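You operate a simulated robot arm through the tools that you are given. There is no shell and no other tool. Be economical: measure what you need, move in short steps, check, and stop when the job is done.

The job below is to be done with a simulated robot arm. You get a single attempt, and the scene is never put back.

## Task
Put one of the corner pads from the top of the long table on the chair side of the packing table. Put the 36 mm ring from the container end of the packing table on the top of the hatch shelf and the 60 mm ring on the chair side of the packing table. Put the tall carton that says "masks" from the container end of the packing table on the top of the hatch shelf and the tall carton that says "caps" on the lower shelf of the left cart. Put the yellow banded beaker on the bottom shelf of the small steel shelving. Put the strip holder from the top of the sealing bench on the container bench top. Do these in any order. Set down upright: tall carton, yellow banded beaker.

It is judged by the outcome, as a careful person would: the job done as asked, and still so three seconds after it is handed in. It fails if anything else is knocked over, pushed out of place, dropped, spilled or broken. Lids that push on must go on centred and level and be pressed home; caps that screw on are set level and turned clockwise until they are tight.

## Robot
A 7-joint arm with a two-finger gripper on a trunk, on a base that drives. Base frame: it is fixed to the floor where the robot stands at the start and does not move with it; the origin is under the middle of the robot, x ahead of it, y to its left, z up; the surface under the hand at the start is at about z = 88. Units: cm, degrees, N and s.
With the tool pointing down near the work surface it reaches from about 10 to 62 cm from the robot's upright axis, wherever it stands. Its first joint turns from -143.0 to 143.0 degrees. Places, roughly: bottom shelf of the small steel shelving [-650, 590, 20]; chair side of the packing table [-50, 350, 90]; container bench top [-980, 460, 90]; corner pad (5x5x3 cm) [40, -50, 90]; lower shelf of the left cart [-500, 570, 20]; ring [-100, 500, 100]; strip holder [-1000, 150, 100]; tall carton [-100, 500, 100]; top of the hatch shelf [-160, 650, 110]; yellow banded beaker (8x7x12 cm) [-710, 600, 130]. Payload 1.47 kg.
The TCP is the grasp point between the finger pads, 1.6 cm short of the fingertips. In the tool frame z runs along the fingers and y along their closing line. The gripper opens to 8.7 cm. The gripper's body begins 5.5 cm behind the TCP.
Orientation is told as [roll, pitch, yaw] about the base's x, y, z axes, in that order, counted from this pose: with the fingers straight down and closing along the base's y, the tool's x points along the base's -x, its y along +y and its z along -z.

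## Interface
- The arm moves only by the tool nudge_tool. Its argument "moves" is a list that holds one entry, the list of rows, each a list of 7 numbers: the shift along the base's x, y, z in units of 25 mm (1.0 is 25 mm), then the turn, a rotation vector about the base's x, y, z in units of 4 degrees (1.0 is 4 degrees), then the opening, from 0 (shut) to 1 (fully open). In form: [[[tx, ty, tz, rx, ry, rz, grip], ...]]. A call has 1 to 10 rows; each row shifts and turns the commanded pose from where the row before left it. A call with a number of a shift or a turn outside -1 to 1 is refused whole. Rows are played at 5 a second. More than 5 cm and 8.6 degrees between two rows, or a gripper value outside its range, and nothing of the call is played. A pose out of reach is approached as far as the arm can. The call stops where the force on the tool passes 40 N (or 10 N more than at its start, if that is more) or the arm is blocked; 0.2 s more then pass. The fingers move at their own pace (about 4.5 cm/s each) and stop on an object; they squeeze with about 28 N. The grip force told is the motor's: it shows also when the fingers shut on nothing. Time passes only in rows, and 0.2 s behind the last, so rows that do not move let the fingers close. It gives the time, the measured TCP pose, the force on the tool (base axes), the opening and the grip force at its end, in the units of the frame above (readings bear some noise), with the torque about the TCP (base axes, N m) and any sound that the robot's microphone picked up.
- Cameras (640 x 400 px; columns grow to the right, rows downward): "scene" is now at [12.71, -0.16, 153.27]; the picture's right is [0.08, -1.00, 0.00], its down [-0.90, -0.08, -0.42] and it looks along [0.42, 0.04, -0.91] (base axes); focal length 238 px, centre (320, 200). "wrist" rides on the gripper at [7.3, 1.2, -9] in the tool frame; the picture's right is [-0.16, 0.99, 0.00], its down [-0.72, -0.12, -0.68] and it looks along [-0.67, -0.11, 0.73] (tool axes); focal length 247 px, centre (320, 200). There is no depth. A picture from a camera that has moved, and an enlarged one, comes with that camera's place and axes in the base frame and with its lens. The place of the scene camera against the robot may be out by one fixed shift of up to 1.8 cm in any direction.
- capture(camera): a new picture of that camera. No time passes.
- slide_trunk(by): slides the trunk up (or, below 0, down) by that many cm; the arm and the scene camera ride with it, the base frame stays. It gives what a move gives, with no picture.
- roll_base(legs): drives the robot by 1 to 6 legs, each [ahead, left, turn to the left] in cm, cm and degrees, along the robot's own axes; the way and the turn of a leg run together, so that a leg with both is an arc; at most 150 cm and 180 degrees a leg. The arm and the cameras ride along, it lands a little off, and it stops where it bumps. It gives what a move gives.
- pan_tilt(pan, tilt): turns the head with the scene camera to pan (to the left, within 86 degrees either way) and tilt (down, from -29 to 69), counted from straight ahead of the robot. It gives what a move gives.
- inspect(camera, box): a new picture of the part [left, top, right, bottom] of that camera's present view, enlarged. No time passes.
- finish_job(): hands the job in; it is judged then, once.

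Go step by step. Nothing tells you exact positions but the pictures and the camera data: compare them with the known pose of the tool, close in by small moves and look again before you grip or let go. The budget is 207 turns and 180 pictures, counting those below and the enlarged ones. Unless the task says otherwise, let go and move clear before handing in, and close with one line.

The tools are called after "Call:" as a command line: name --argument value ..., lists and objects as JSON in quotes. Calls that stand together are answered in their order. nudge_tool: Moves the arm, as the interface text tells. Its arguments: {"type":"object","properties":{"moves":{"type":"array","items":{"type":"array","items":{"type":"array","items":{"type":"number"}}}}},"required":["moves"]} The other tools are called the same way: slide_trunk (by) slides the trunk up or down; roll_base (legs) drives the base; pan_tilt (pan, tilt) turns the head that bears the scene camera; capture (camera) takes a picture; inspect (camera, box) takes an enlarged picture of a part of a camera's view; finish_job () hands the job in.

At the start:

```text
time: 0.0
tcp_pos: [26.76, 32.98, 115.36]
tcp_rot: [0.1, 0.0, -0.1]
force: [-0.4, 0.3, 1.0]
torque: [-0.01, 0.0, 0.0]
gripper_width: 8.7
grip_force: 0.0
trunk travel left (down, up): [-88.5, 35.5]
robot x, y, heading: [-0.21, 0.12, -0.1]
head pan, tilt: [4.8, 64.9]
```

scene: 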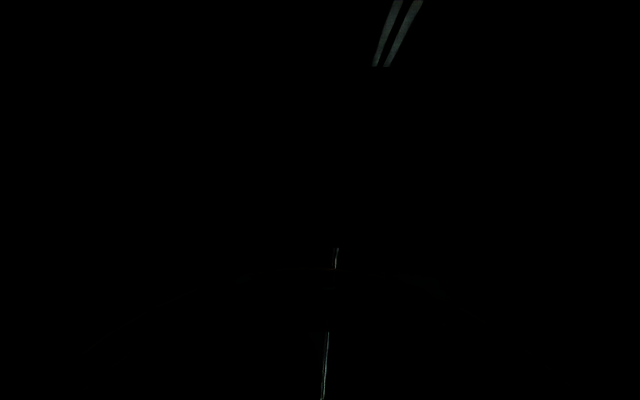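
wrist: 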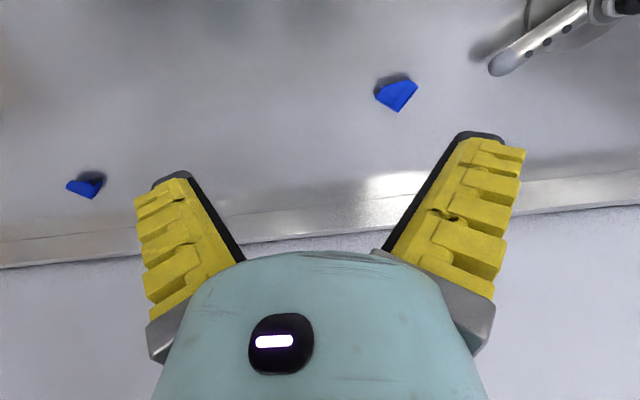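

The scene picture is almost black; the wrist one shows two blue corner pads on the table. I turn the head to look ahead and see whether the scene camera works.

Call:
pan_tilt --pan 0 --tilt 30

Call:
capture --camera "scene"

Call:
capture --camera "wrist"

```text
time: 1.0
tcp_pos: [26.73, 32.81, 115.43]
tcp_rot: [0.0, 0.0, -0.2]
force: [-0.1, 0.3, 0.6]
torque: [-0.01, 0.02, -0.01]
gripper_width: 8.71
grip_force: 0.1
trunk travel left (down, up): [-88.5, 35.5]
robot x, y, heading: [0.29, -0.04, -0.0]
head pan, tilt: [0.0, 30.0]
```

```text
177 pictures are left
camera scene: at [15.69, -0.67, 158.02], right [0.0, -1.0, 0.0], down [-0.5, 0.0, -0.87], along [0.87, 0.0, -0.5], focal length 238 px, centre (320, 200)
```

scene: 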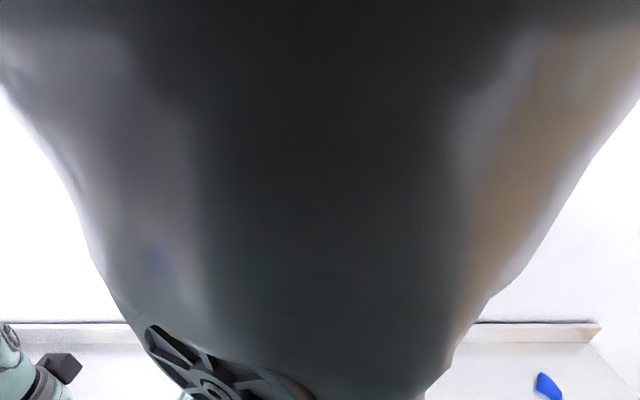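

```text
176 pictures are left
camera wrist: at [19.62, 34.04, 124.34], right [0.16, 0.99, 0.0], down [0.72, -0.12, 0.68], along [0.67, -0.11, -0.73], focal length 247 px, centre (320, 200)
```

wrist: 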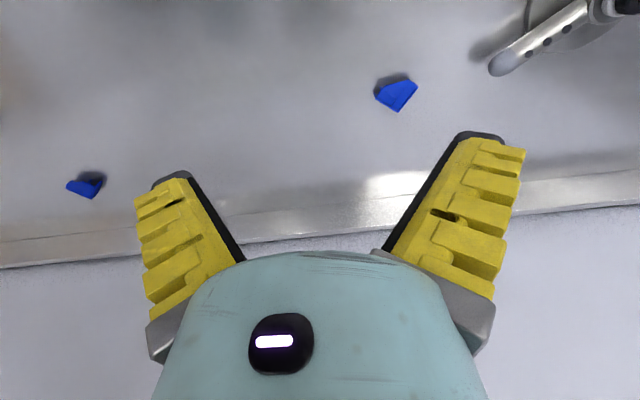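

The arm hides the scene camera's view, but the wrist camera shows a pad near (34, 43) and another near (41, -14). I move over the nearer one.

Call:
nudge_tool --moves '[[[0.48, 0.66, -0.87, 0, 0, 0, 1], [0.48, 0.66, -0.87, 0, 0, 0, 1], [0.48, 0.66, -0.87, 0, 0, 0, 1], [0.48, 0.66, -0.87, 0, 0, 0, 1], [0.48, 0.66, -0.87, 0, 0, 0, 1], [0.48, 0.66, -0.87, 0, 0, 0, 1]]]'

Call:
capture --camera "wrist"

```text
time: 2.4
tcp_pos: [34.46, 42.67, 102.17]
tcp_rot: [-0.1, -0.2, -0.5]
force: [1.6, -0.6, 0.4]
torque: [0.06, 0.1, 0.0]
gripper_width: 8.68
grip_force: 0.1
trunk travel left (down, up): [-88.5, 35.5]
robot x, y, heading: [-0.12, -0.07, -0.1]
head pan, tilt: [0.0, 30.0]
```

```text
175 pictures are left
camera wrist: at [27.23, 43.87, 111.09], right [0.17, 0.99, 0.0], down [0.72, -0.12, 0.68], along [0.67, -0.11, -0.73], focal length 247 px, centre (320, 200)
```

wrist: 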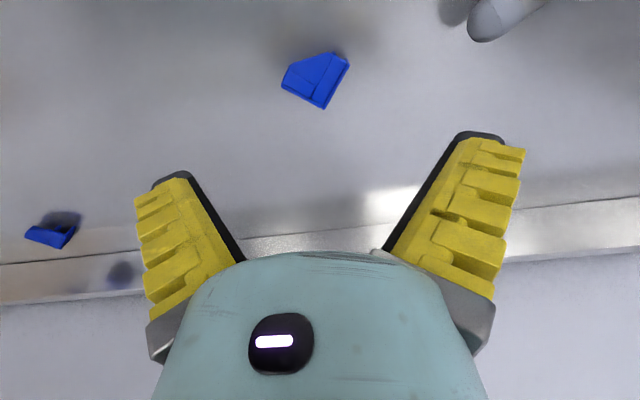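

Call:
inspect --camera "wrist" --box '[240, 20, 400, 120]'

```text
4.00 times, centred on (320, 70) of wrist
camera zoom: at [27.23, 43.87, 111.09], right [0.17, 0.99, 0.0], down [0.72, -0.12, 0.68], along [0.67, -0.11, -0.73], focal length 988 px, centre (320, 720)
```

zoom: 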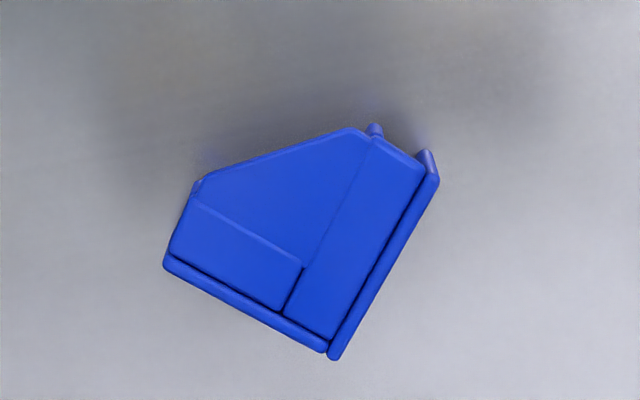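

The pad is a right-angled wedge with its corner near (35.4, 42.7), legs of about 4 cm at roughly 51° and 141°. I turn the gripper by -39° and come lower over it.

Call:
nudge_tool --moves '[[[-0.03, -0.03, -0.16, 0, 0, -0.975, 1], [-0.03, -0.03, -0.16, 0, 0, -0.975, 1], [-0.03, -0.03, -0.16, 0, 0, -0.975, 1], [-0.03, -0.03, -0.16, 0, 0, -0.975, 1], [-0.03, -0.03, -0.16, 0, 0, -0.975, 1], [-0.03, -0.03, -0.16, 0, 0, -0.975, 1], [-0.03, -0.03, -0.16, 0, 0, -0.975, 1], [-0.03, -0.03, -0.16, 0, 0, -0.975, 1], [-0.03, -0.03, -0.16, 0, 0, -0.975, 1], [-0.03, -0.03, -0.16, 0, 0, -0.975, 1]]]'

Call:
capture --camera "wrist"

```text
time: 4.6
tcp_pos: [33.15, 41.5, 98.55]
tcp_rot: [-0.1, 0.0, -39.1]
force: [0.9, 0.3, 0.3]
torque: [-0.02, -0.02, 0.01]
gripper_width: 8.74
grip_force: 0.0
out of reach, approached as far as the arm can: row 8
trunk travel left (down, up): [-88.5, 35.5]
robot x, y, heading: [0.25, -0.02, 0.1]
head pan, tilt: [0.0, 30.0]
```

```text
173 pictures are left
camera wrist: at [28.36, 46.9, 107.51], right [0.75, 0.67, 0.0], down [0.49, -0.55, 0.68], along [0.45, -0.51, -0.73], focal length 247 px, centre (320, 200)
```

wrist: 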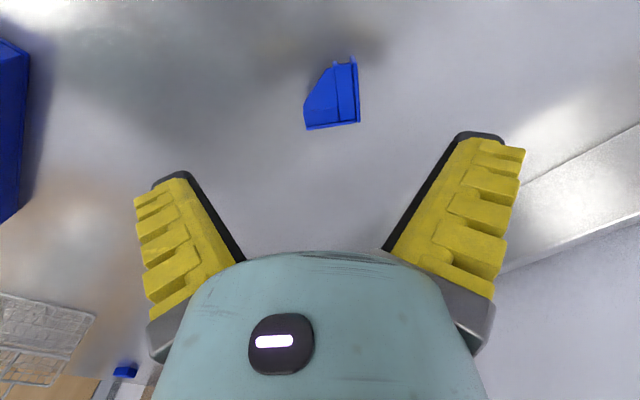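

The pad lies square between the fingers and slightly ahead. I correct by (0.3, 0.6) and descend to about z 90.3.

Call:
nudge_tool --moves '[[[0.06, 0.12, -0.7, 0, 0, 0, 1], [0.06, 0.12, -0.7, 0, 0, 0, 1], [0, 0, -0.7, 0, 0, 0, 1], [0, 0, -0.5, 0, 0, 0, 1], [0, 0, -0.4, 0, 0, 0, 1], [0, 0, -0.3, 0, 0, 0, 1]]]'

Call:
capture --camera "wrist"

```text
time: 6.0
tcp_pos: [32.81, 40.73, 97.29]
tcp_rot: [0.1, 0.1, -39.1]
force: [0.1, 1.1, 0.2]
torque: [-0.01, 0.0, 0.0]
gripper_width: 8.72
grip_force: 0.1
out of reach, approached as far as the arm can: row 1, 2, 3, 4, 5
trunk travel left (down, up): [-88.5, 35.5]
robot x, y, heading: [0.12, 0.06, -0.0]
head pan, tilt: [0.0, 30.0]
```

```text
172 pictures are left
camera wrist: at [28.05, 46.08, 106.33], right [0.75, 0.67, 0.0], down [0.49, -0.55, 0.68], along [0.45, -0.51, -0.73], focal length 247 px, centre (320, 200)
```

wrist: 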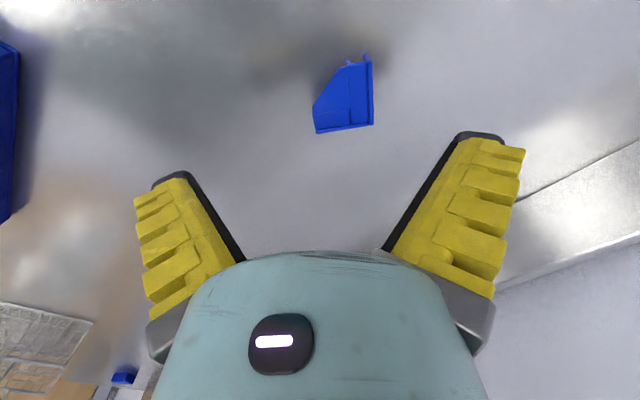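

The arm is at its reach limit at this trunk height. I raise the hand, then lower the trunk to gain reach.

Call:
nudge_tool --moves '[[[0, 0, 1, 0, 0, 0, 1], [0.04, 0.12, 1, 0, 0, 0, 1], [0.1, 0.2, 1, 0, 0, 0, 1], [0.1, 0.2, 1, 0, 0, 0, 1]]]'

Call:
slide_trunk --by -10

Call:
capture --camera "wrist"

```text
time: 7.0
tcp_pos: [33.52, 41.83, 107.46]
tcp_rot: [0.1, 0.0, -39.2]
force: [-0.4, -0.1, 0.2]
torque: [-0.03, 0.01, 0.01]
gripper_width: 8.67
grip_force: 0.1
trunk travel left (down, up): [-88.5, 35.5]
robot x, y, heading: [0.16, 0.27, -0.1]
head pan, tilt: [0.0, 30.0]
```

```text
time: 8.3
tcp_pos: [33.56, 41.91, 97.39]
tcp_rot: [0.1, 0.1, -39.0]
force: [-0.5, -0.3, 0.0]
torque: [0.0, 0.03, 0.01]
gripper_width: 8.74
grip_force: 0.0
trunk travel left (down, up): [-78.5, 45.5]
robot x, y, heading: [-0.18, -0.17, 0.0]
head pan, tilt: [0.0, 30.0]
```

```text
171 pictures are left
camera wrist: at [28.68, 47.25, 106.33], right [0.74, 0.67, 0.0], down [0.49, -0.55, 0.68], along [0.45, -0.51, -0.73], focal length 247 px, centre (320, 200)
```

wrist: 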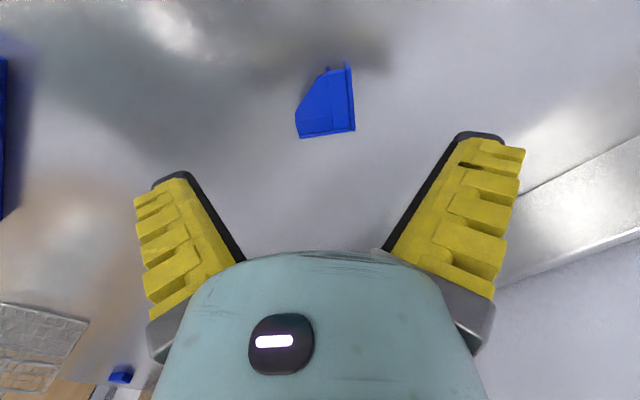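

Position is now right over the grasp point. I descend in place.

Call:
nudge_tool --moves '[[[0, 0.03, -0.7, 0, 0, 0, 1], [0, 0.03, -0.7, 0, 0, 0, 1], [0, 0, -0.6, 0, 0, 0, 1], [0, 0, -0.4, 0, 0, 0, 1], [0, 0, -0.3, 0, 0, 0, 1]]]'

Call:
capture --camera "wrist"

```text
time: 9.5
tcp_pos: [33.54, 41.99, 90.6]
tcp_rot: [0.0, -0.1, -39.0]
force: [1.2, -0.8, -1.1]
torque: [-0.01, -0.01, -0.01]
gripper_width: 8.69
grip_force: 0.0
trunk travel left (down, up): [-78.5, 45.5]
robot x, y, heading: [0.16, -0.28, -0.2]
head pan, tilt: [0.0, 30.0]
```

```text
170 pictures are left
camera wrist: at [28.68, 47.33, 99.51], right [0.75, 0.67, 0.0], down [0.49, -0.55, 0.68], along [0.45, -0.51, -0.73], focal length 247 px, centre (320, 200)
```

wrist: 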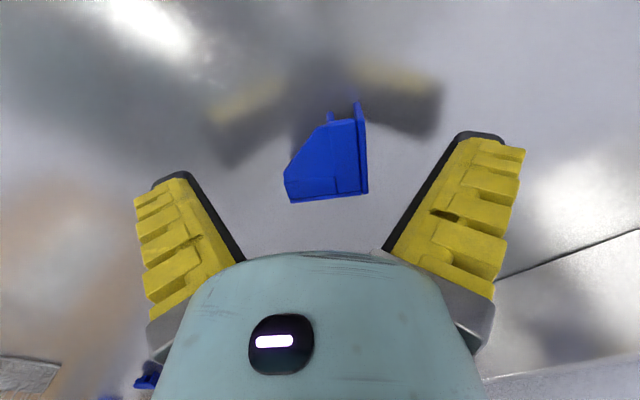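

The pad lies centred between the fingers at the TCP. I go 0.4 cm lower, close, and lift.

Call:
nudge_tool --moves '[[[0, 0, -0.16, 0, 0, 0, 1], [0, 0, 0, 0, 0, 0, 0.3], [0, 0, 0, 0, 0, 0, 0], [0, 0, 0, 0, 0, 0, 0], [0, 0, 0, 0, 0, 0, 0], [0, 0, 0, 0, 0, 0, 0], [0, 0, 0, 0, 0, 0, 0]]]'

Call:
nudge_tool --moves '[[[0, 0, 0.5, 0, 0, 0, 0], [0, 0, 1, 0, 0, 0, 0], [0, 0, 1, 0, 0, 0, 0], [0, 0, 1, 0, 0, 0, 0]]]'

Call:
capture --camera "wrist"

```text
time: 11.1
tcp_pos: [33.59, 42.01, 90.25]
tcp_rot: [0.0, 0.0, -39.1]
force: [-1.2, -2.2, 8.5]
torque: [-0.02, -0.04, -0.04]
gripper_width: 3.67
grip_force: 27.5
trunk travel left (down, up): [-78.5, 45.5]
robot x, y, heading: [-0.09, 0.09, -0.0]
head pan, tilt: [0.0, 30.0]
```

```text
time: 12.1
tcp_pos: [33.38, 42.01, 99.14]
tcp_rot: [0.0, 0.0, -39.1]
force: [0.7, -0.2, -0.4]
torque: [-0.02, 0.01, -0.02]
gripper_width: 0.0
grip_force: 28.0
trunk travel left (down, up): [-78.5, 45.5]
robot x, y, heading: [0.01, 0.04, -0.0]
head pan, tilt: [0.0, 30.0]
```

```text
169 pictures are left
camera wrist: at [28.56, 47.38, 108.13], right [0.75, 0.67, 0.0], down [0.49, -0.55, 0.68], along [0.45, -0.51, -0.73], focal length 247 px, centre (320, 200)
```

wrist: 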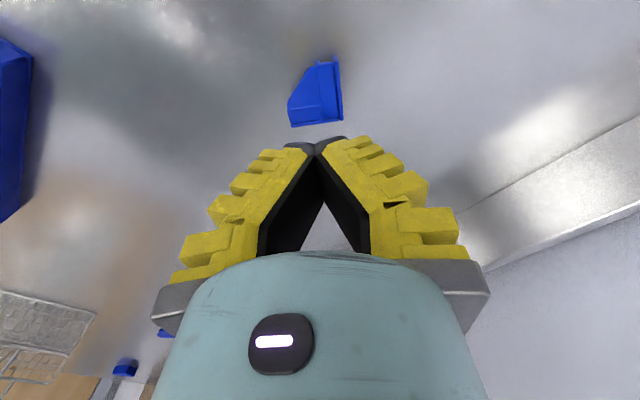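

The pad slipped out as I lifted. I open and look at it closely.

Call:
nudge_tool --moves '[[[0, 0, 0, 0, 0, 0, 1], [0, 0, 0, 0, 0, 0, 1], [0, 0, 0, 0, 0, 0, 1], [0, 0, 0, 0, 0, 0, 1], [0, 0, 0, 0, 0, 0, 1]]]'

Call:
inspect --camera "wrist" --box '[240, 40, 400, 140]'

```text
time: 13.3
tcp_pos: [33.39, 41.98, 99.15]
tcp_rot: [0.1, 0.0, -39.1]
force: [-0.7, 0.3, -0.2]
torque: [0.01, 0.01, 0.02]
gripper_width: 8.7
grip_force: 0.0
trunk travel left (down, up): [-78.5, 45.5]
robot x, y, heading: [0.03, -0.07, 0.2]
head pan, tilt: [0.0, 30.0]
```

```text
4.00 times, centred on (320, 90) of wrist
camera zoom: at [28.54, 47.36, 108.07], right [0.74, 0.67, 0.0], down [0.49, -0.55, 0.68], along [0.45, -0.51, -0.73], focal length 988 px, centre (320, 640)
```

zoom: 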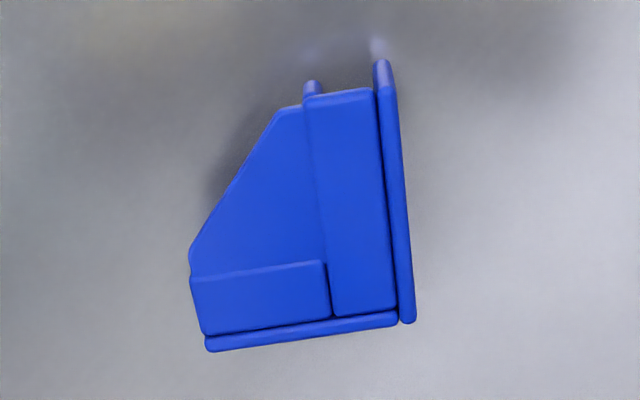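

I go down again, close, and look before lifting.

Call:
nudge_tool --moves '[[[0.03, 0, -1, 0, 0, 0, 1], [0.03, 0, -1, 0, 0, 0, 1], [0, 0, -0.9, 0, 0, 0, 1], [0, 0, -0.5, 0, 0, 0, 1], [0, 0, -0.2, 0, 0, 0, 1], [0, 0, -0.15, 0, 0, 0, 1]]]'

Call:
nudge_tool --moves '[[[0, 0, 0, 0, 0, 0, 0.3], [0, 0, 0, 0, 0, 0, 0], [0, 0, 0, 0, 0, 0, 0], [0, 0, 0, 0, 0, 0, 0], [0, 0, 0, 0, 0, 0, 0], [0, 0, 0, 0, 0, 0, 0]]]'

Call:
capture --camera "wrist"

```text
time: 14.7
tcp_pos: [33.76, 42.01, 89.5]
tcp_rot: [0.1, -0.1, -38.9]
force: [0.9, 0.9, -0.4]
torque: [0.01, 0.03, 0.03]
gripper_width: 8.73
grip_force: 0.1
trunk travel left (down, up): [-78.5, 45.5]
robot x, y, heading: [0.08, 0.2, -0.3]
head pan, tilt: [0.0, 30.0]
```

```text
time: 16.1
tcp_pos: [33.74, 42.07, 89.59]
tcp_rot: [0.1, 0.0, -39.0]
force: [-6.4, -9.8, 25.9]
torque: [-0.34, 0.27, -0.02]
gripper_width: 3.57
grip_force: 27.5
trunk travel left (down, up): [-78.5, 45.5]
robot x, y, heading: [-0.05, 0.35, 0.1]
head pan, tilt: [0.0, 30.0]
```

```text
167 pictures are left
camera wrist: at [28.85, 47.44, 98.58], right [0.74, 0.67, 0.0], down [0.49, -0.55, 0.68], along [0.46, -0.5, -0.73], focal length 247 px, centre (320, 200)
```

wrist: 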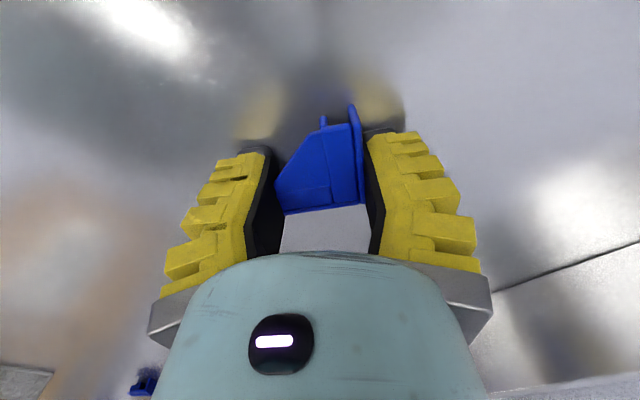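

Gripped at 3.57 cm, with a fingertip pressing on the table. I lift gently.

Call:
nudge_tool --moves '[[[0, 0, 0.12, 0, 0, 0, 0], [0, 0, 0.12, 0, 0, 0, 0], [0, 0, 0.2, 0, 0, 0, 0]]]'

Call:
capture --camera "wrist"

```text
time: 16.9
tcp_pos: [33.59, 41.87, 90.62]
tcp_rot: [-0.2, -0.1, -39.1]
force: [0.0, 0.3, -0.1]
torque: [-0.01, -0.02, 0.02]
gripper_width: 3.65
grip_force: 28.1
trunk travel left (down, up): [-78.5, 45.5]
robot x, y, heading: [0.09, -0.24, 0.0]
head pan, tilt: [0.0, 30.0]
```

```text
166 pictures are left
camera wrist: at [28.83, 47.3, 99.58], right [0.74, 0.67, 0.0], down [0.49, -0.54, 0.68], along [0.45, -0.51, -0.73], focal length 247 px, centre (320, 200)
```

wrist: 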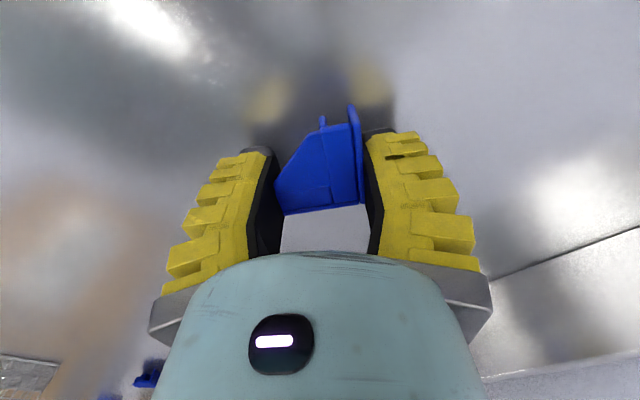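

The pad is now rising with the hand. I lift further and check.

Call:
nudge_tool --moves '[[[0, 0, 0.4, 0, 0, 0, 0], [0, 0, 0.7, 0, 0, 0, 0], [0, 0, 1, 0, 0, 0, 0], [0, 0, 1, 0, 0, 0, 0], [0, 0, 1, 0, 0, 0, 0]]]'

Call:
capture --camera "wrist"

```text
time: 18.1
tcp_pos: [33.58, 41.88, 101.02]
tcp_rot: [0.0, 0.0, -39.1]
force: [-0.4, -0.5, 0.0]
torque: [0.03, 0.0, -0.01]
gripper_width: 3.67
grip_force: 28.1
trunk travel left (down, up): [-78.5, 45.5]
robot x, y, heading: [0.18, -0.03, 0.3]
head pan, tilt: [0.0, 30.0]
```

```text
165 pictures are left
camera wrist: at [28.81, 47.28, 110.0], right [0.75, 0.67, 0.0], down [0.49, -0.55, 0.68], along [0.45, -0.51, -0.73], focal length 247 px, centre (320, 200)
```

wrist: 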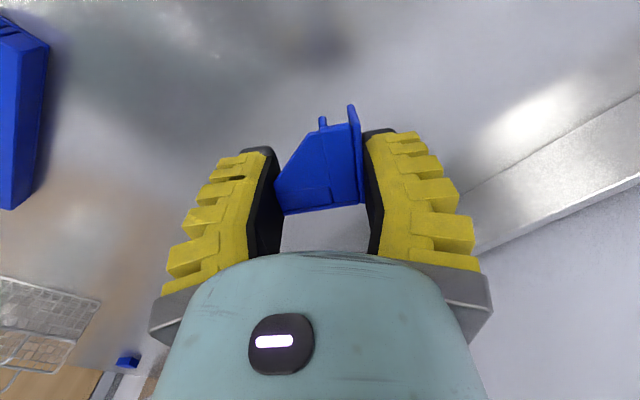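

The pad is held firmly. I look left and behind with the head to learn the room before driving.

Call:
pan_tilt --pan 80 --tilt 15

Call:
capture --camera "scene"

Call:
pan_tilt --pan -80 --tilt 15

Call:
capture --camera "scene"

```text
time: 19.7
tcp_pos: [33.57, 41.87, 101.07]
tcp_rot: [0.0, 0.0, -39.0]
force: [-0.5, 0.9, -0.3]
torque: [-0.01, 0.01, 0.01]
gripper_width: 3.62
grip_force: 27.9
trunk travel left (down, up): [-78.5, 45.5]
robot x, y, heading: [0.5, 0.05, -0.1]
head pan, tilt: [80.0, 15.0]
```

```text
164 pictures are left
camera scene: at [8.28, 8.53, 150.45], right [0.98, -0.17, 0.0], down [-0.05, -0.26, -0.97], along [0.17, 0.95, -0.26], focal length 238 px, centre (320, 200)
```

scene: 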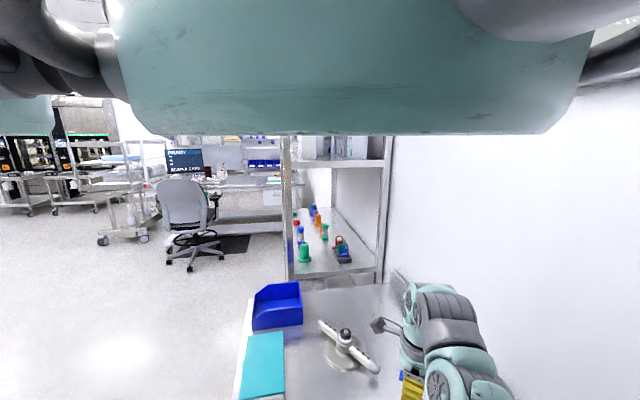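

```text
time: 22.1
tcp_pos: [33.61, 41.73, 100.98]
tcp_rot: [0.0, 0.1, -39.1]
force: [-1.0, 0.0, 0.4]
torque: [0.03, -0.02, -0.05]
gripper_width: 3.63
grip_force: 28.5
trunk travel left (down, up): [-78.5, 45.5]
robot x, y, heading: [-0.08, 0.02, -0.1]
head pan, tilt: [-80.0, 15.0]
```

```text
163 pictures are left
camera scene: at [12.0, 6.99, 150.46], right [0.82, -0.57, 0.0], down [-0.15, -0.21, -0.97], along [0.55, 0.79, -0.26], focal length 238 px, centre (320, 200)
```

scene: 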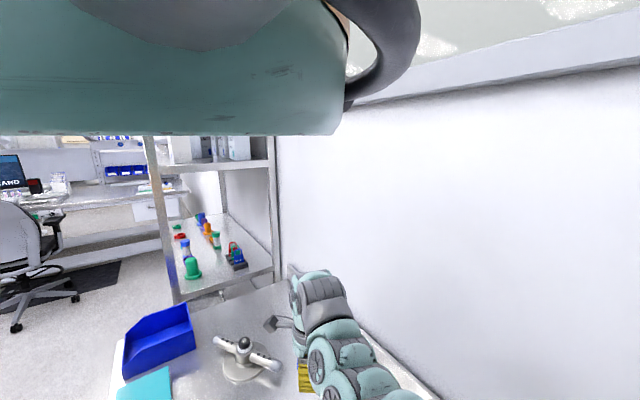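

The chair and packing table lie to the left, behind a shelf rack. I tuck the arm, then back off the long table and turn left.

Call:
nudge_tool --moves '[[[0, -0.8, 0.6, 0, 0, 0, 0], [0, -0.8, 0.6, 0, 0, 0, 0], [0, -0.8, 0.6, 0, 0, 0, 0], [0, -0.8, 0.6, 0, 0, 0, 0], [0, -0.8, 0.6, 0, 0, 0, 0], [0, -0.8, 0.6, 0, 0, 0, 0], [0, -0.8, 0.6, 0, 0, 0, 0], [0, -0.8, 0.6, 0, 0, 0, 0]]]'

Call:
capture --camera "scene"

```text
time: 23.9
tcp_pos: [34.02, 33.79, 106.5]
tcp_rot: [0.1, 0.0, -39.1]
force: [0.7, 0.0, -0.5]
torque: [0.04, 0.01, 0.02]
gripper_width: 3.65
grip_force: 27.9
out of reach, approached as far as the arm can: row 4, 5, 6, 7, 8
trunk travel left (down, up): [-78.5, 45.5]
robot x, y, heading: [-0.04, -0.24, -0.0]
head pan, tilt: [-80.0, 15.0]
```

```text
162 pictures are left
camera scene: at [12.0, 6.98, 150.46], right [0.82, -0.57, 0.0], down [-0.15, -0.21, -0.97], along [0.55, 0.79, -0.26], focal length 238 px, centre (320, 200)
```

scene: 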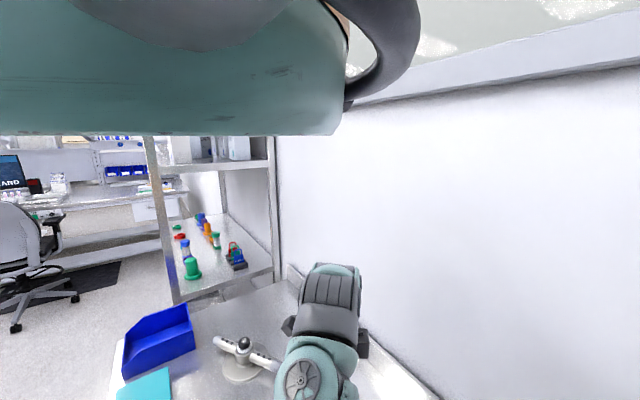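

The arm stalled at a joint limit and the head seems hindered. I try moving in with the yaw turning back.

Call:
nudge_tool --moves '[[[-0.2, -0.4, 0.3, 0, 0, 0.9, 0], [-0.2, -0.4, 0.3, 0, 0, 0.9, 0], [-0.2, -0.4, 0.3, 0, 0, 0.9, 0], [-0.2, -0.4, 0.3, 0, 0, 0.9, 0], [-0.2, -0.4, 0.3, 0, 0, 0.9, 0], [-0.2, -0.4, 0.3, 0, 0, 0.9, 0]]]'

Call:
pan_tilt --pan 0 --tilt 20

Call:
capture --camera "scene"

```text
time: 25.3
tcp_pos: [34.58, 25.38, 107.72]
tcp_rot: [0.2, -0.3, -17.4]
force: [-0.2, 0.6, 0.4]
torque: [0.01, 0.0, 0.01]
gripper_width: 3.63
grip_force: 28.1
out of reach, approached as far as the arm can: row 1, 2, 3, 4, 5, 6
trunk travel left (down, up): [-78.5, 45.5]
robot x, y, heading: [-0.08, -0.02, -0.1]
head pan, tilt: [-80.0, 15.0]
```

```text
time: 26.9
tcp_pos: [34.56, 25.4, 107.58]
tcp_rot: [0.3, -0.3, -17.5]
force: [0.5, 0.6, -1.0]
torque: [0.0, 0.0, -0.01]
gripper_width: 3.65
grip_force: 28.0
trunk travel left (down, up): [-78.5, 45.5]
robot x, y, heading: [0.16, 0.38, 0.2]
head pan, tilt: [0.0, 20.0]
```

```text
161 pictures are left
camera scene: at [11.99, 6.99, 150.34], right [0.82, -0.57, 0.0], down [-0.15, -0.22, -0.96], along [0.55, 0.79, -0.27], focal length 238 px, centre (320, 200)
```

scene: 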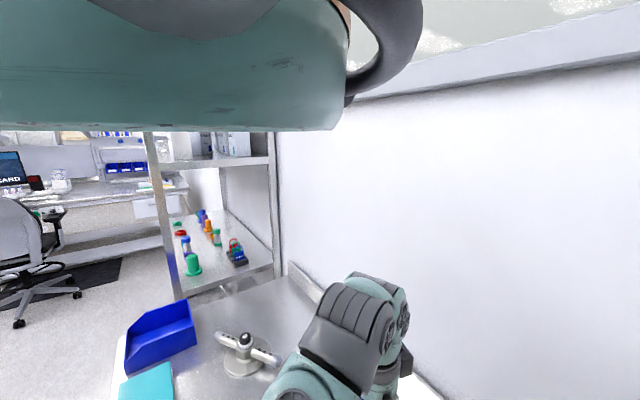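

The head is wedged against the arm at about pan 55, which may also hold the arm. I turn the head back left and move the arm in.

Call:
pan_tilt --pan 86 --tilt 20

Call:
nudge_tool --moves '[[[0, -0.8, 0.2, 0, 0, 0.5, 0], [0, -0.8, 0.2, 0, 0, 0.5, 0], [0, -0.8, 0.2, 0, 0, 0.5, 0], [0, -0.8, 0.2, 0, 0, 0.5, 0], [0, -0.8, 0.2, 0, 0, 0.5, 0], [0, -0.8, 0.2, 0, 0, 0.5, 0]]]'

Call:
capture --camera "scene"

```text
time: 28.5
tcp_pos: [34.59, 25.37, 107.55]
tcp_rot: [0.3, -0.3, -17.6]
force: [-0.1, 0.5, -0.3]
torque: [0.0, 0.01, 0.0]
gripper_width: 3.66
grip_force: 28.2
trunk travel left (down, up): [-78.5, 45.5]
robot x, y, heading: [0.02, 0.15, -0.3]
head pan, tilt: [85.9, 20.0]
```

```text
time: 29.9
tcp_pos: [37.76, 20.91, 109.1]
tcp_rot: [-0.2, -0.3, -5.9]
force: [0.2, -0.1, -0.3]
torque: [0.0, 0.0, -0.01]
gripper_width: 3.68
grip_force: 27.5
out of reach, approached as far as the arm can: row 2, 3, 4, 5, 6
trunk travel left (down, up): [-78.5, 45.5]
robot x, y, heading: [-0.07, -0.04, -0.0]
head pan, tilt: [85.9, 20.0]
```

```text
160 pictures are left
camera scene: at [7.3, 8.62, 149.63], right [1.0, -0.07, 0.0], down [-0.02, -0.34, -0.94], along [0.07, 0.94, -0.34], focal length 238 px, centre (320, 200)
```

scene: 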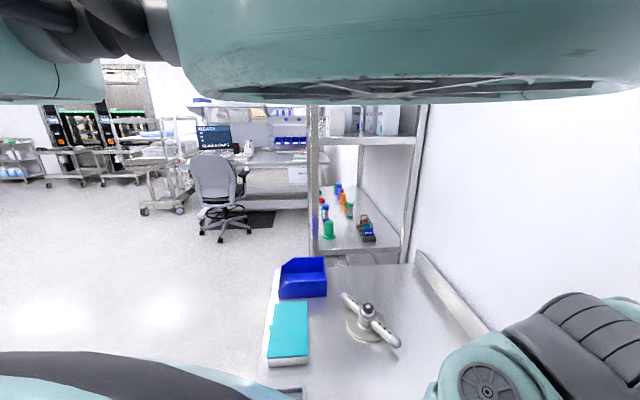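

The arm is tucked enough. I raise the trunk a bit for clearance, back off 50 cm, and turn left to face the room.

Call:
slide_trunk --by 12

Call:
roll_base --legs '[[-50, 0, 0], [0, 0, 90]]'

Call:
pan_tilt --pan 86 --tilt 15

Call:
capture --camera "scene"

Call:
capture --camera "wrist"

```text
time: 31.4
tcp_pos: [37.68, 20.78, 121.17]
tcp_rot: [-0.1, -0.4, -6.0]
force: [-0.4, -0.2, -0.7]
torque: [-0.01, -0.03, -0.01]
gripper_width: 3.63
grip_force: 28.3
trunk travel left (down, up): [-90.5, 33.5]
robot x, y, heading: [0.27, -0.06, -0.1]
head pan, tilt: [85.9, 20.0]
```

```text
time: 38.0
tcp_pos: [-68.72, 38.81, 120.99]
tcp_rot: [-0.1, -0.5, 81.4]
force: [-0.7, 0.4, 0.2]
torque: [-0.02, 0.03, 0.02]
gripper_width: 3.65
grip_force: 27.5
trunk travel left (down, up): [-90.5, 33.5]
robot x, y, heading: [-50.03, -0.03, 87.7]
head pan, tilt: [85.9, 20.0]
```

```text
time: 38.7
tcp_pos: [-68.8, 38.86, 121.16]
tcp_rot: [-0.1, -0.4, 81.4]
force: [0.6, 0.0, -0.1]
torque: [0.01, -0.01, -0.02]
gripper_width: 3.64
grip_force: 28.5
trunk travel left (down, up): [-90.5, 33.5]
robot x, y, heading: [-49.67, -0.09, 87.3]
head pan, tilt: [85.9, 15.0]
```

```text
159 pictures are left
camera scene: at [-59.02, 7.57, 162.44], right [0.12, 0.99, 0.0], down [0.26, -0.03, -0.97], along [-0.96, 0.11, -0.26], focal length 238 px, centre (320, 200)
```

scene: 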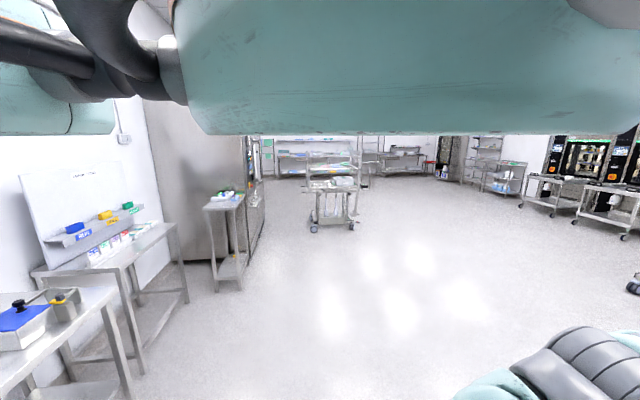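

```text
158 pictures are left
camera wrist: at [-71.02, 31.66, 130.03], right [-0.95, 0.3, 0.0], down [0.22, 0.69, 0.69], along [0.21, 0.65, -0.73], focal length 247 px, centre (320, 200)
```

wrist: 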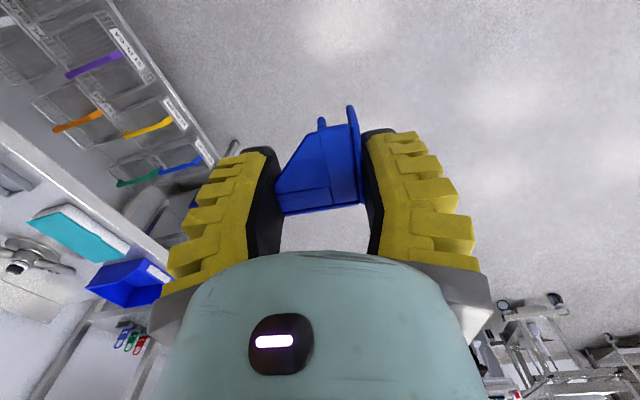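

The room is open ahead. I drive toward the packing table and look again.

Call:
roll_base --legs '[[150, 35, 0]]'

Call:
pan_tilt --pan 50 --tilt 20

Call:
capture --camera "scene"

Call:
capture --camera "wrist"

```text
refused: leg 1 is longer than a leg can be; nothing moved
```

```text
time: 39.7
tcp_pos: [-68.94, 38.86, 121.14]
tcp_rot: [-0.1, -0.4, 81.3]
force: [0.1, -0.1, -0.3]
torque: [-0.02, 0.02, -0.01]
gripper_width: 3.62
grip_force: 27.9
trunk travel left (down, up): [-90.5, 33.5]
robot x, y, heading: [-49.61, 0.05, 87.4]
head pan, tilt: [50.0, 20.0]
```

```text
157 pictures are left
camera scene: at [-57.17, 12.13, 161.74], right [0.6, 0.8, 0.0], down [0.26, -0.2, -0.94], along [-0.75, 0.57, -0.33], focal length 238 px, centre (320, 200)
```

scene: 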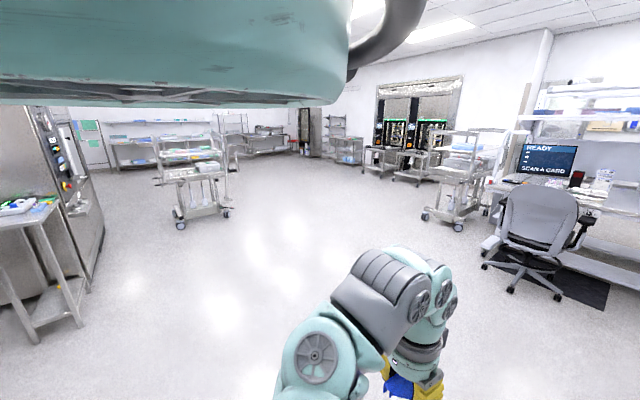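

```text
156 pictures are left
camera wrist: at [-71.02, 31.66, 130.03], right [-0.95, 0.3, 0.0], down [0.22, 0.69, 0.69], along [0.21, 0.65, -0.73], focal length 247 px, centre (320, 200)
```

wrist: 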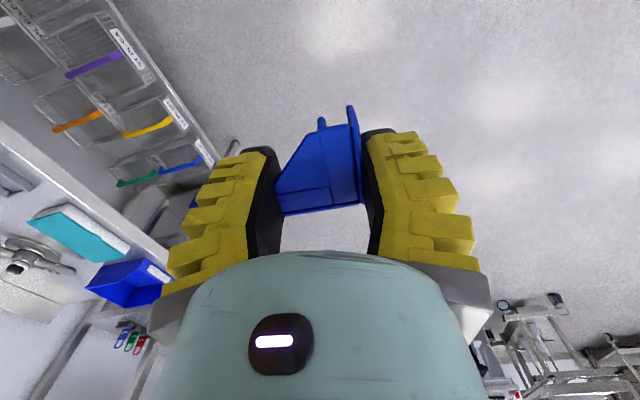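

Good overview: the chair and packing table with a monitor lie ahead. I drive 140 ahead and 20 left and look closer.

Call:
roll_base --legs '[[140, 20, 2.5]]'

Call:
pan_tilt --pan 20 --tilt 20

Call:
capture --camera "scene"

```text
time: 46.9
tcp_pos: [-86.47, 181.08, 121.17]
tcp_rot: [0.0, -0.5, 83.7]
force: [0.2, 0.1, -0.2]
torque: [-0.01, 0.0, -0.01]
gripper_width: 3.63
grip_force: 27.8
trunk travel left (down, up): [-90.5, 33.5]
robot x, y, heading: [-65.87, 143.34, 89.7]
head pan, tilt: [50.0, 20.0]
```

```text
time: 47.8
tcp_pos: [-86.48, 181.07, 121.22]
tcp_rot: [0.0, -0.4, 83.7]
force: [0.9, -0.2, -0.1]
torque: [0.02, -0.01, -0.03]
gripper_width: 3.64
grip_force: 27.8
trunk travel left (down, up): [-90.5, 33.5]
robot x, y, heading: [-65.83, 143.22, 89.8]
head pan, tilt: [20.0, 20.0]
```

```text
155 pictures are left
camera scene: at [-73.79, 154.85, 161.71], right [0.57, 0.82, 0.0], down [0.27, -0.19, -0.94], along [-0.77, 0.54, -0.33], focal length 238 px, centre (320, 200)
```

scene: 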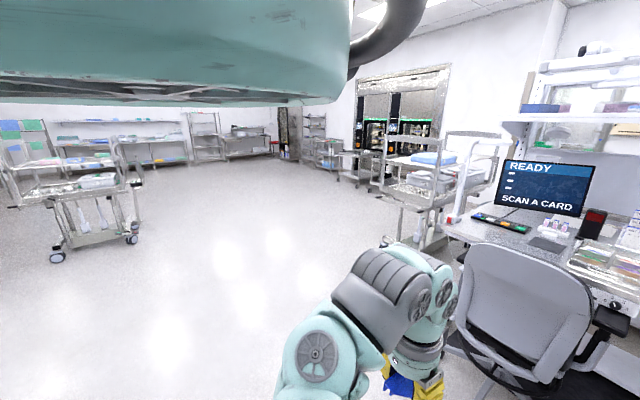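

The head can only look from about 55° leftwards because of the arm. I turn the robot right by 50° so the camera faces the table.

Call:
roll_base --legs '[[0, 0, -50]]'

Call:
capture --camera "scene"

```text
time: 50.5
tcp_pos: [-49.56, 183.18, 121.03]
tcp_rot: [-0.1, -0.4, 32.9]
force: [-0.1, 0.4, 0.0]
torque: [-0.04, 0.0, -0.02]
gripper_width: 3.56
grip_force: 27.5
trunk travel left (down, up): [-90.5, 33.5]
robot x, y, heading: [-66.15, 142.88, 39.1]
head pan, tilt: [20.0, 20.0]
```

```text
154 pictures are left
camera scene: at [-61.47, 156.21, 161.69], right [1.0, 0.08, 0.0], down [0.03, -0.33, -0.94], along [-0.07, 0.94, -0.34], focal length 238 px, centre (320, 200)
```

scene: 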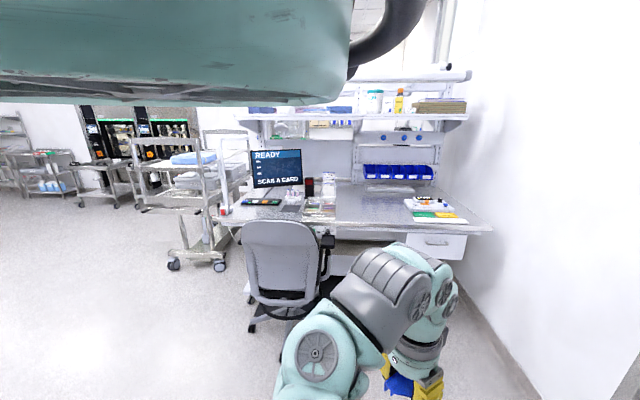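

The packing table's front edge lies at y≈304, from x≈-129 to 42, with a free area around (-30, 325). I face +y again and drive in to the right of the chair.

Call:
roll_base --legs '[[0, 0, 51], [118, -50, 0]]'

Call:
capture --camera "wrist"

Call:
pan_tilt --pan 60 --tilt 35

Call:
capture --camera "scene"

```text
time: 59.2
tcp_pos: [-35.18, 298.36, 121.16]
tcp_rot: [-0.1, -0.5, 83.5]
force: [-0.1, 0.1, -0.6]
torque: [0.02, 0.02, 0.02]
gripper_width: 3.57
grip_force: 28.4
trunk travel left (down, up): [-90.5, 33.5]
robot x, y, heading: [-14.15, 260.34, 89.4]
head pan, tilt: [20.0, 20.0]
```

```text
153 pictures are left
camera wrist: at [-36.99, 291.15, 130.03], right [-0.96, 0.27, 0.0], down [0.2, 0.7, 0.69], along [0.18, 0.66, -0.73], focal length 247 px, centre (320, 200)
```

wrist: 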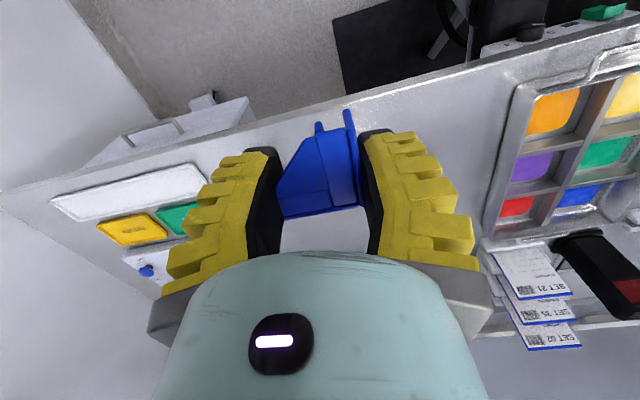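

```text
time: 60.3
tcp_pos: [-35.11, 298.36, 121.2]
tcp_rot: [-0.1, -0.5, 83.5]
force: [0.2, 0.3, -0.6]
torque: [-0.01, -0.01, 0.01]
gripper_width: 3.56
grip_force: 27.9
trunk travel left (down, up): [-90.5, 33.5]
robot x, y, heading: [-14.29, 260.33, 89.4]
head pan, tilt: [60.0, 35.0]
```

```text
152 pictures are left
camera scene: at [-22.41, 271.26, 159.25], right [0.51, 0.86, 0.0], down [0.49, -0.29, -0.82], along [-0.71, 0.42, -0.57], focal length 238 px, centre (320, 200)
```

scene: 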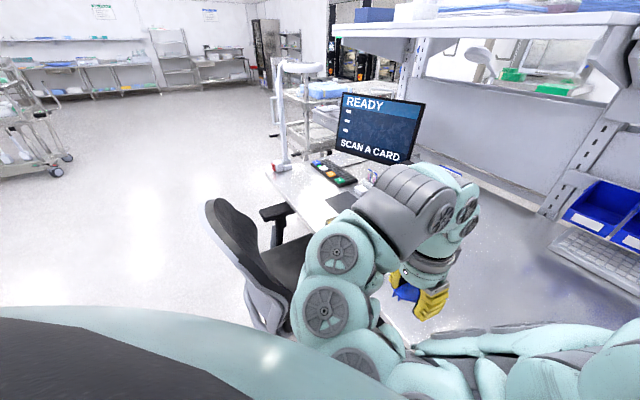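

The table below the hand is free between the paper and the card tray. I drive 8 cm closer, move over the free spot and lower the trunk.

Call:
roll_base --legs '[[8, 0, 0]]'

Call:
slide_trunk --by -10

Call:
nudge_tool --moves '[[[0.3, 0.6, -0.4, 0, 0, 0, 0], [0.3, 0.6, -0.4, 0, 0, 0, 0], [0.3, 0.6, -0.4, 0, 0, 0, 0], [0.3, 0.6, -0.4, 0, 0, 0, 0], [0.3, 0.6, -0.4, 0, 0, 0, 0], [0.3, 0.6, -0.4, 0, 0, 0, 0], [0.3, 0.6, -0.4, 0, 0, 0, 0]]]'

Call:
capture --camera "wrist"

```text
time: 61.3
tcp_pos: [-34.99, 306.36, 121.16]
tcp_rot: [-0.1, -0.4, 83.5]
force: [-0.6, 0.0, 0.0]
torque: [-0.04, 0.01, -0.01]
gripper_width: 3.57
grip_force: 28.2
trunk travel left (down, up): [-90.5, 33.5]
robot x, y, heading: [-14.5, 268.71, 89.2]
head pan, tilt: [60.0, 35.0]
```

```text
time: 62.6
tcp_pos: [-35.05, 306.32, 111.15]
tcp_rot: [-0.1, -0.5, 83.5]
force: [-0.5, -0.1, -0.3]
torque: [0.03, 0.01, 0.0]
gripper_width: 3.55
grip_force: 27.6
trunk travel left (down, up): [-80.5, 43.5]
robot x, y, heading: [-14.49, 268.19, 89.6]
head pan, tilt: [60.0, 35.0]
```

```text
time: 64.2
tcp_pos: [-29.63, 316.86, 104.23]
tcp_rot: [0.0, -0.4, 83.6]
force: [0.2, -0.4, -0.2]
torque: [0.01, -0.02, 0.04]
gripper_width: 3.55
grip_force: 27.6
trunk travel left (down, up): [-80.5, 43.5]
robot x, y, heading: [-14.43, 268.19, 89.6]
head pan, tilt: [60.0, 35.0]
```

```text
151 pictures are left
camera wrist: at [-31.56, 309.6, 113.02], right [-0.96, 0.27, 0.0], down [0.2, 0.7, 0.69], along [0.19, 0.66, -0.73], focal length 247 px, centre (320, 200)
```

wrist: 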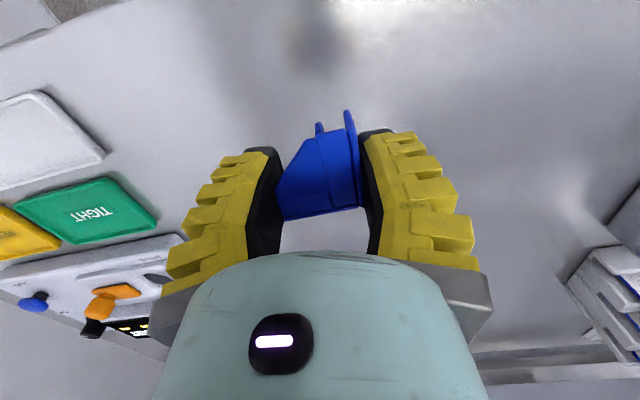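

Clear surface below. I descend until contact.

Call:
nudge_tool --moves '[[[0, 0.05, -0.9, 0, 0, 0, 0], [0, 0.05, -0.9, 0, 0, 0, 0], [0, 0.05, -0.9, 0, 0, 0, 0], [0, 0.05, -0.9, 0, 0, 0, 0], [0, 0, -0.5, 0, 0, 0, 0], [0, 0, -0.3, 0, 0, 0, 0], [0, 0, -0.2, 0, 0, 0, 0]]]'

Call:
capture --camera "wrist"

```text
time: 65.8
tcp_pos: [-29.8, 317.29, 92.72]
tcp_rot: [-0.1, -0.4, 83.5]
force: [0.6, -1.7, 0.9]
torque: [-0.06, 0.07, 0.02]
gripper_width: 3.56
grip_force: 27.5
trunk travel left (down, up): [-80.5, 43.5]
robot x, y, heading: [-14.37, 268.73, 89.6]
head pan, tilt: [60.0, 35.0]
```

```text
150 pictures are left
camera wrist: at [-31.64, 310.16, 101.56], right [-0.96, 0.27, 0.0], down [0.2, 0.7, 0.69], along [0.19, 0.66, -0.73], focal length 247 px, centre (320, 200)
```

wrist: 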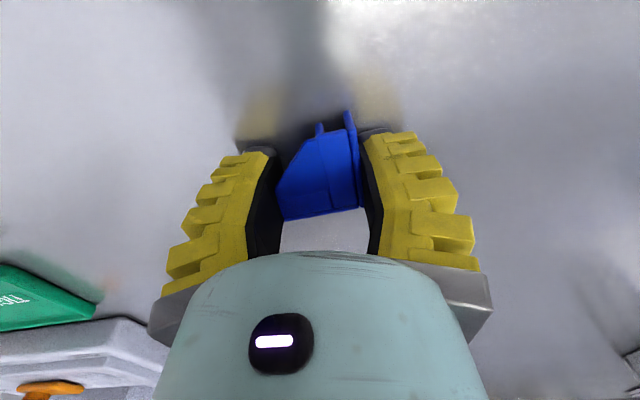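

Almost touching. I lower in small steps.

Call:
nudge_tool --moves '[[[0, 0, -0.12, 0, 0, 0, 0], [0, 0, -0.12, 0, 0, 0, 0], [0, 0, 0, 0, 0, 0, 0]]]'

```text
time: 66.3
tcp_pos: [-29.75, 317.48, 92.57]
tcp_rot: [0.0, -0.1, 83.5]
force: [3.9, -9.6, 28.4]
torque: [-0.21, 0.13, 0.25]
gripper_width: 3.61
grip_force: 27.5
trunk travel left (down, up): [-80.5, 43.5]
robot x, y, heading: [-14.63, 268.33, 89.6]
head pan, tilt: [60.0, 35.0]
stopped in row 2: the force on the tool passed its limit at 48 N (the readings are from after the stop); the commanded pose is now the measured one
```

Contact made. I open and rise.

Call:
nudge_tool --moves '[[[0, 0, 0.08, 0, 0, 0, 0], [0, 0, 0, 0, 0, 0, 0.5], [0, 0, 0, 0, 0, 0, 1], [0, 0, 0, 0, 0, 0, 1], [0, 0, 0, 0, 0, 0, 1], [0, 0, 0.5, 0, 0, 0, 1], [0, 0, 1, 0, 0, 0, 1], [0, 0, 1, 0, 0, 0, 1], [0, 0, 1, 0, 0, 0, 1], [0, 0, 1, 0, 0, 0, 1]]]'

Call:
capture --camera "wrist"

```text
time: 68.5
tcp_pos: [-29.81, 317.31, 103.84]
tcp_rot: [-0.3, -0.1, 83.5]
force: [0.6, 0.8, 0.4]
torque: [-0.01, 0.01, 0.01]
gripper_width: 8.71
grip_force: 0.0
trunk travel left (down, up): [-80.5, 43.5]
robot x, y, heading: [-14.55, 268.52, 89.5]
head pan, tilt: [60.0, 35.0]
```

```text
149 pictures are left
camera wrist: at [-31.8, 310.1, 112.81], right [-0.96, 0.27, 0.0], down [0.19, 0.7, 0.68], along [0.18, 0.66, -0.73], focal length 247 px, centre (320, 200)
```

wrist: 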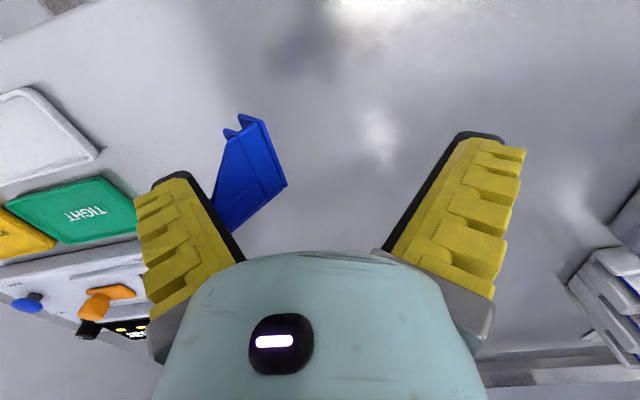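

The pad seems tilted next to the left finger. I look closer.

Call:
inspect --camera "wrist" --box '[140, 80, 340, 260]'

Call:
capture --camera "scene"

```text
2.22 times, centred on (240, 170) of wrist
camera zoom: at [-31.8, 310.1, 112.81], right [-0.96, 0.27, 0.0], down [0.19, 0.7, 0.68], along [0.18, 0.66, -0.73], focal length 549 px, centre (498, 267)
```

zoom: 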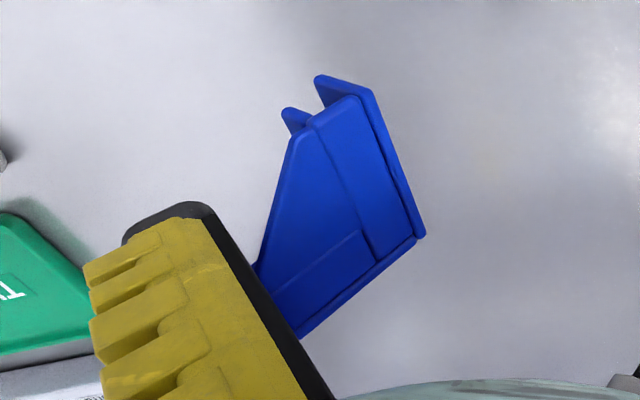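

```text
147 pictures are left
camera scene: at [-22.33, 279.18, 149.25], right [0.51, 0.86, 0.0], down [0.49, -0.29, -0.82], along [-0.71, 0.42, -0.57], focal length 238 px, centre (320, 200)
```

scene: 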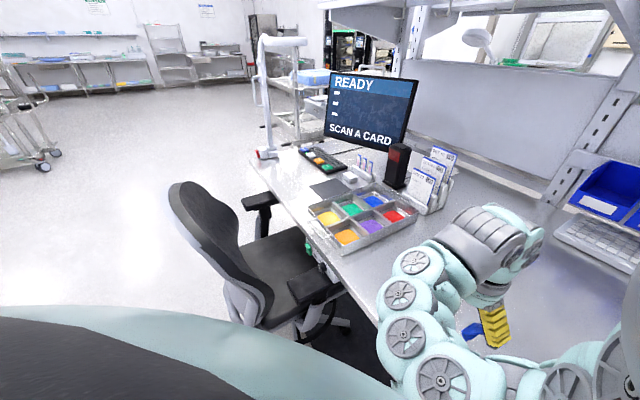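

The pad clings to the left finger. I lower it back until it rests on the table, then slide that finger away from it.

Call:
nudge_tool --moves '[[[0, 0, -1, 0, 0, 0, 1], [0, 0, -1, 0, 0, 0, 1], [0, 0, -1, 0, 0, 0, 1], [0, 0, -0.8, 0, 0, 0, 1], [0, 0, -0.3, 0, 0, 0, 1], [0, 0, -0.2, 0, 0, 0, 1], [0, 0, -0.2, 0, 0, 0, 1], [0, 0, -0.2, 0, 0, 0, 1]]]'

Call:
capture --camera "wrist"

```text
time: 70.3
tcp_pos: [-29.58, 317.66, 92.22]
tcp_rot: [-0.3, -0.5, 83.5]
force: [12.6, 2.2, 14.5]
torque: [0.02, -0.38, 0.02]
gripper_width: 9.36
grip_force: 0.3
trunk travel left (down, up): [-80.5, 43.5]
robot x, y, heading: [-14.43, 268.29, 89.8]
head pan, tilt: [60.0, 35.0]
```

```text
146 pictures are left
camera wrist: at [-31.47, 310.33, 101.05], right [-0.96, 0.27, 0.0], down [0.19, 0.7, 0.69], along [0.19, 0.66, -0.73], focal length 247 px, centre (320, 200)
```

wrist: 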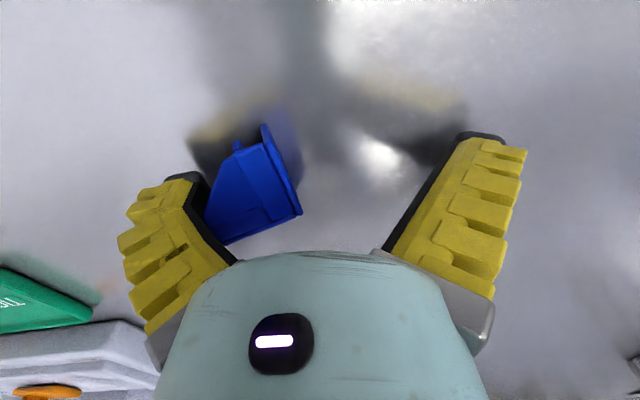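

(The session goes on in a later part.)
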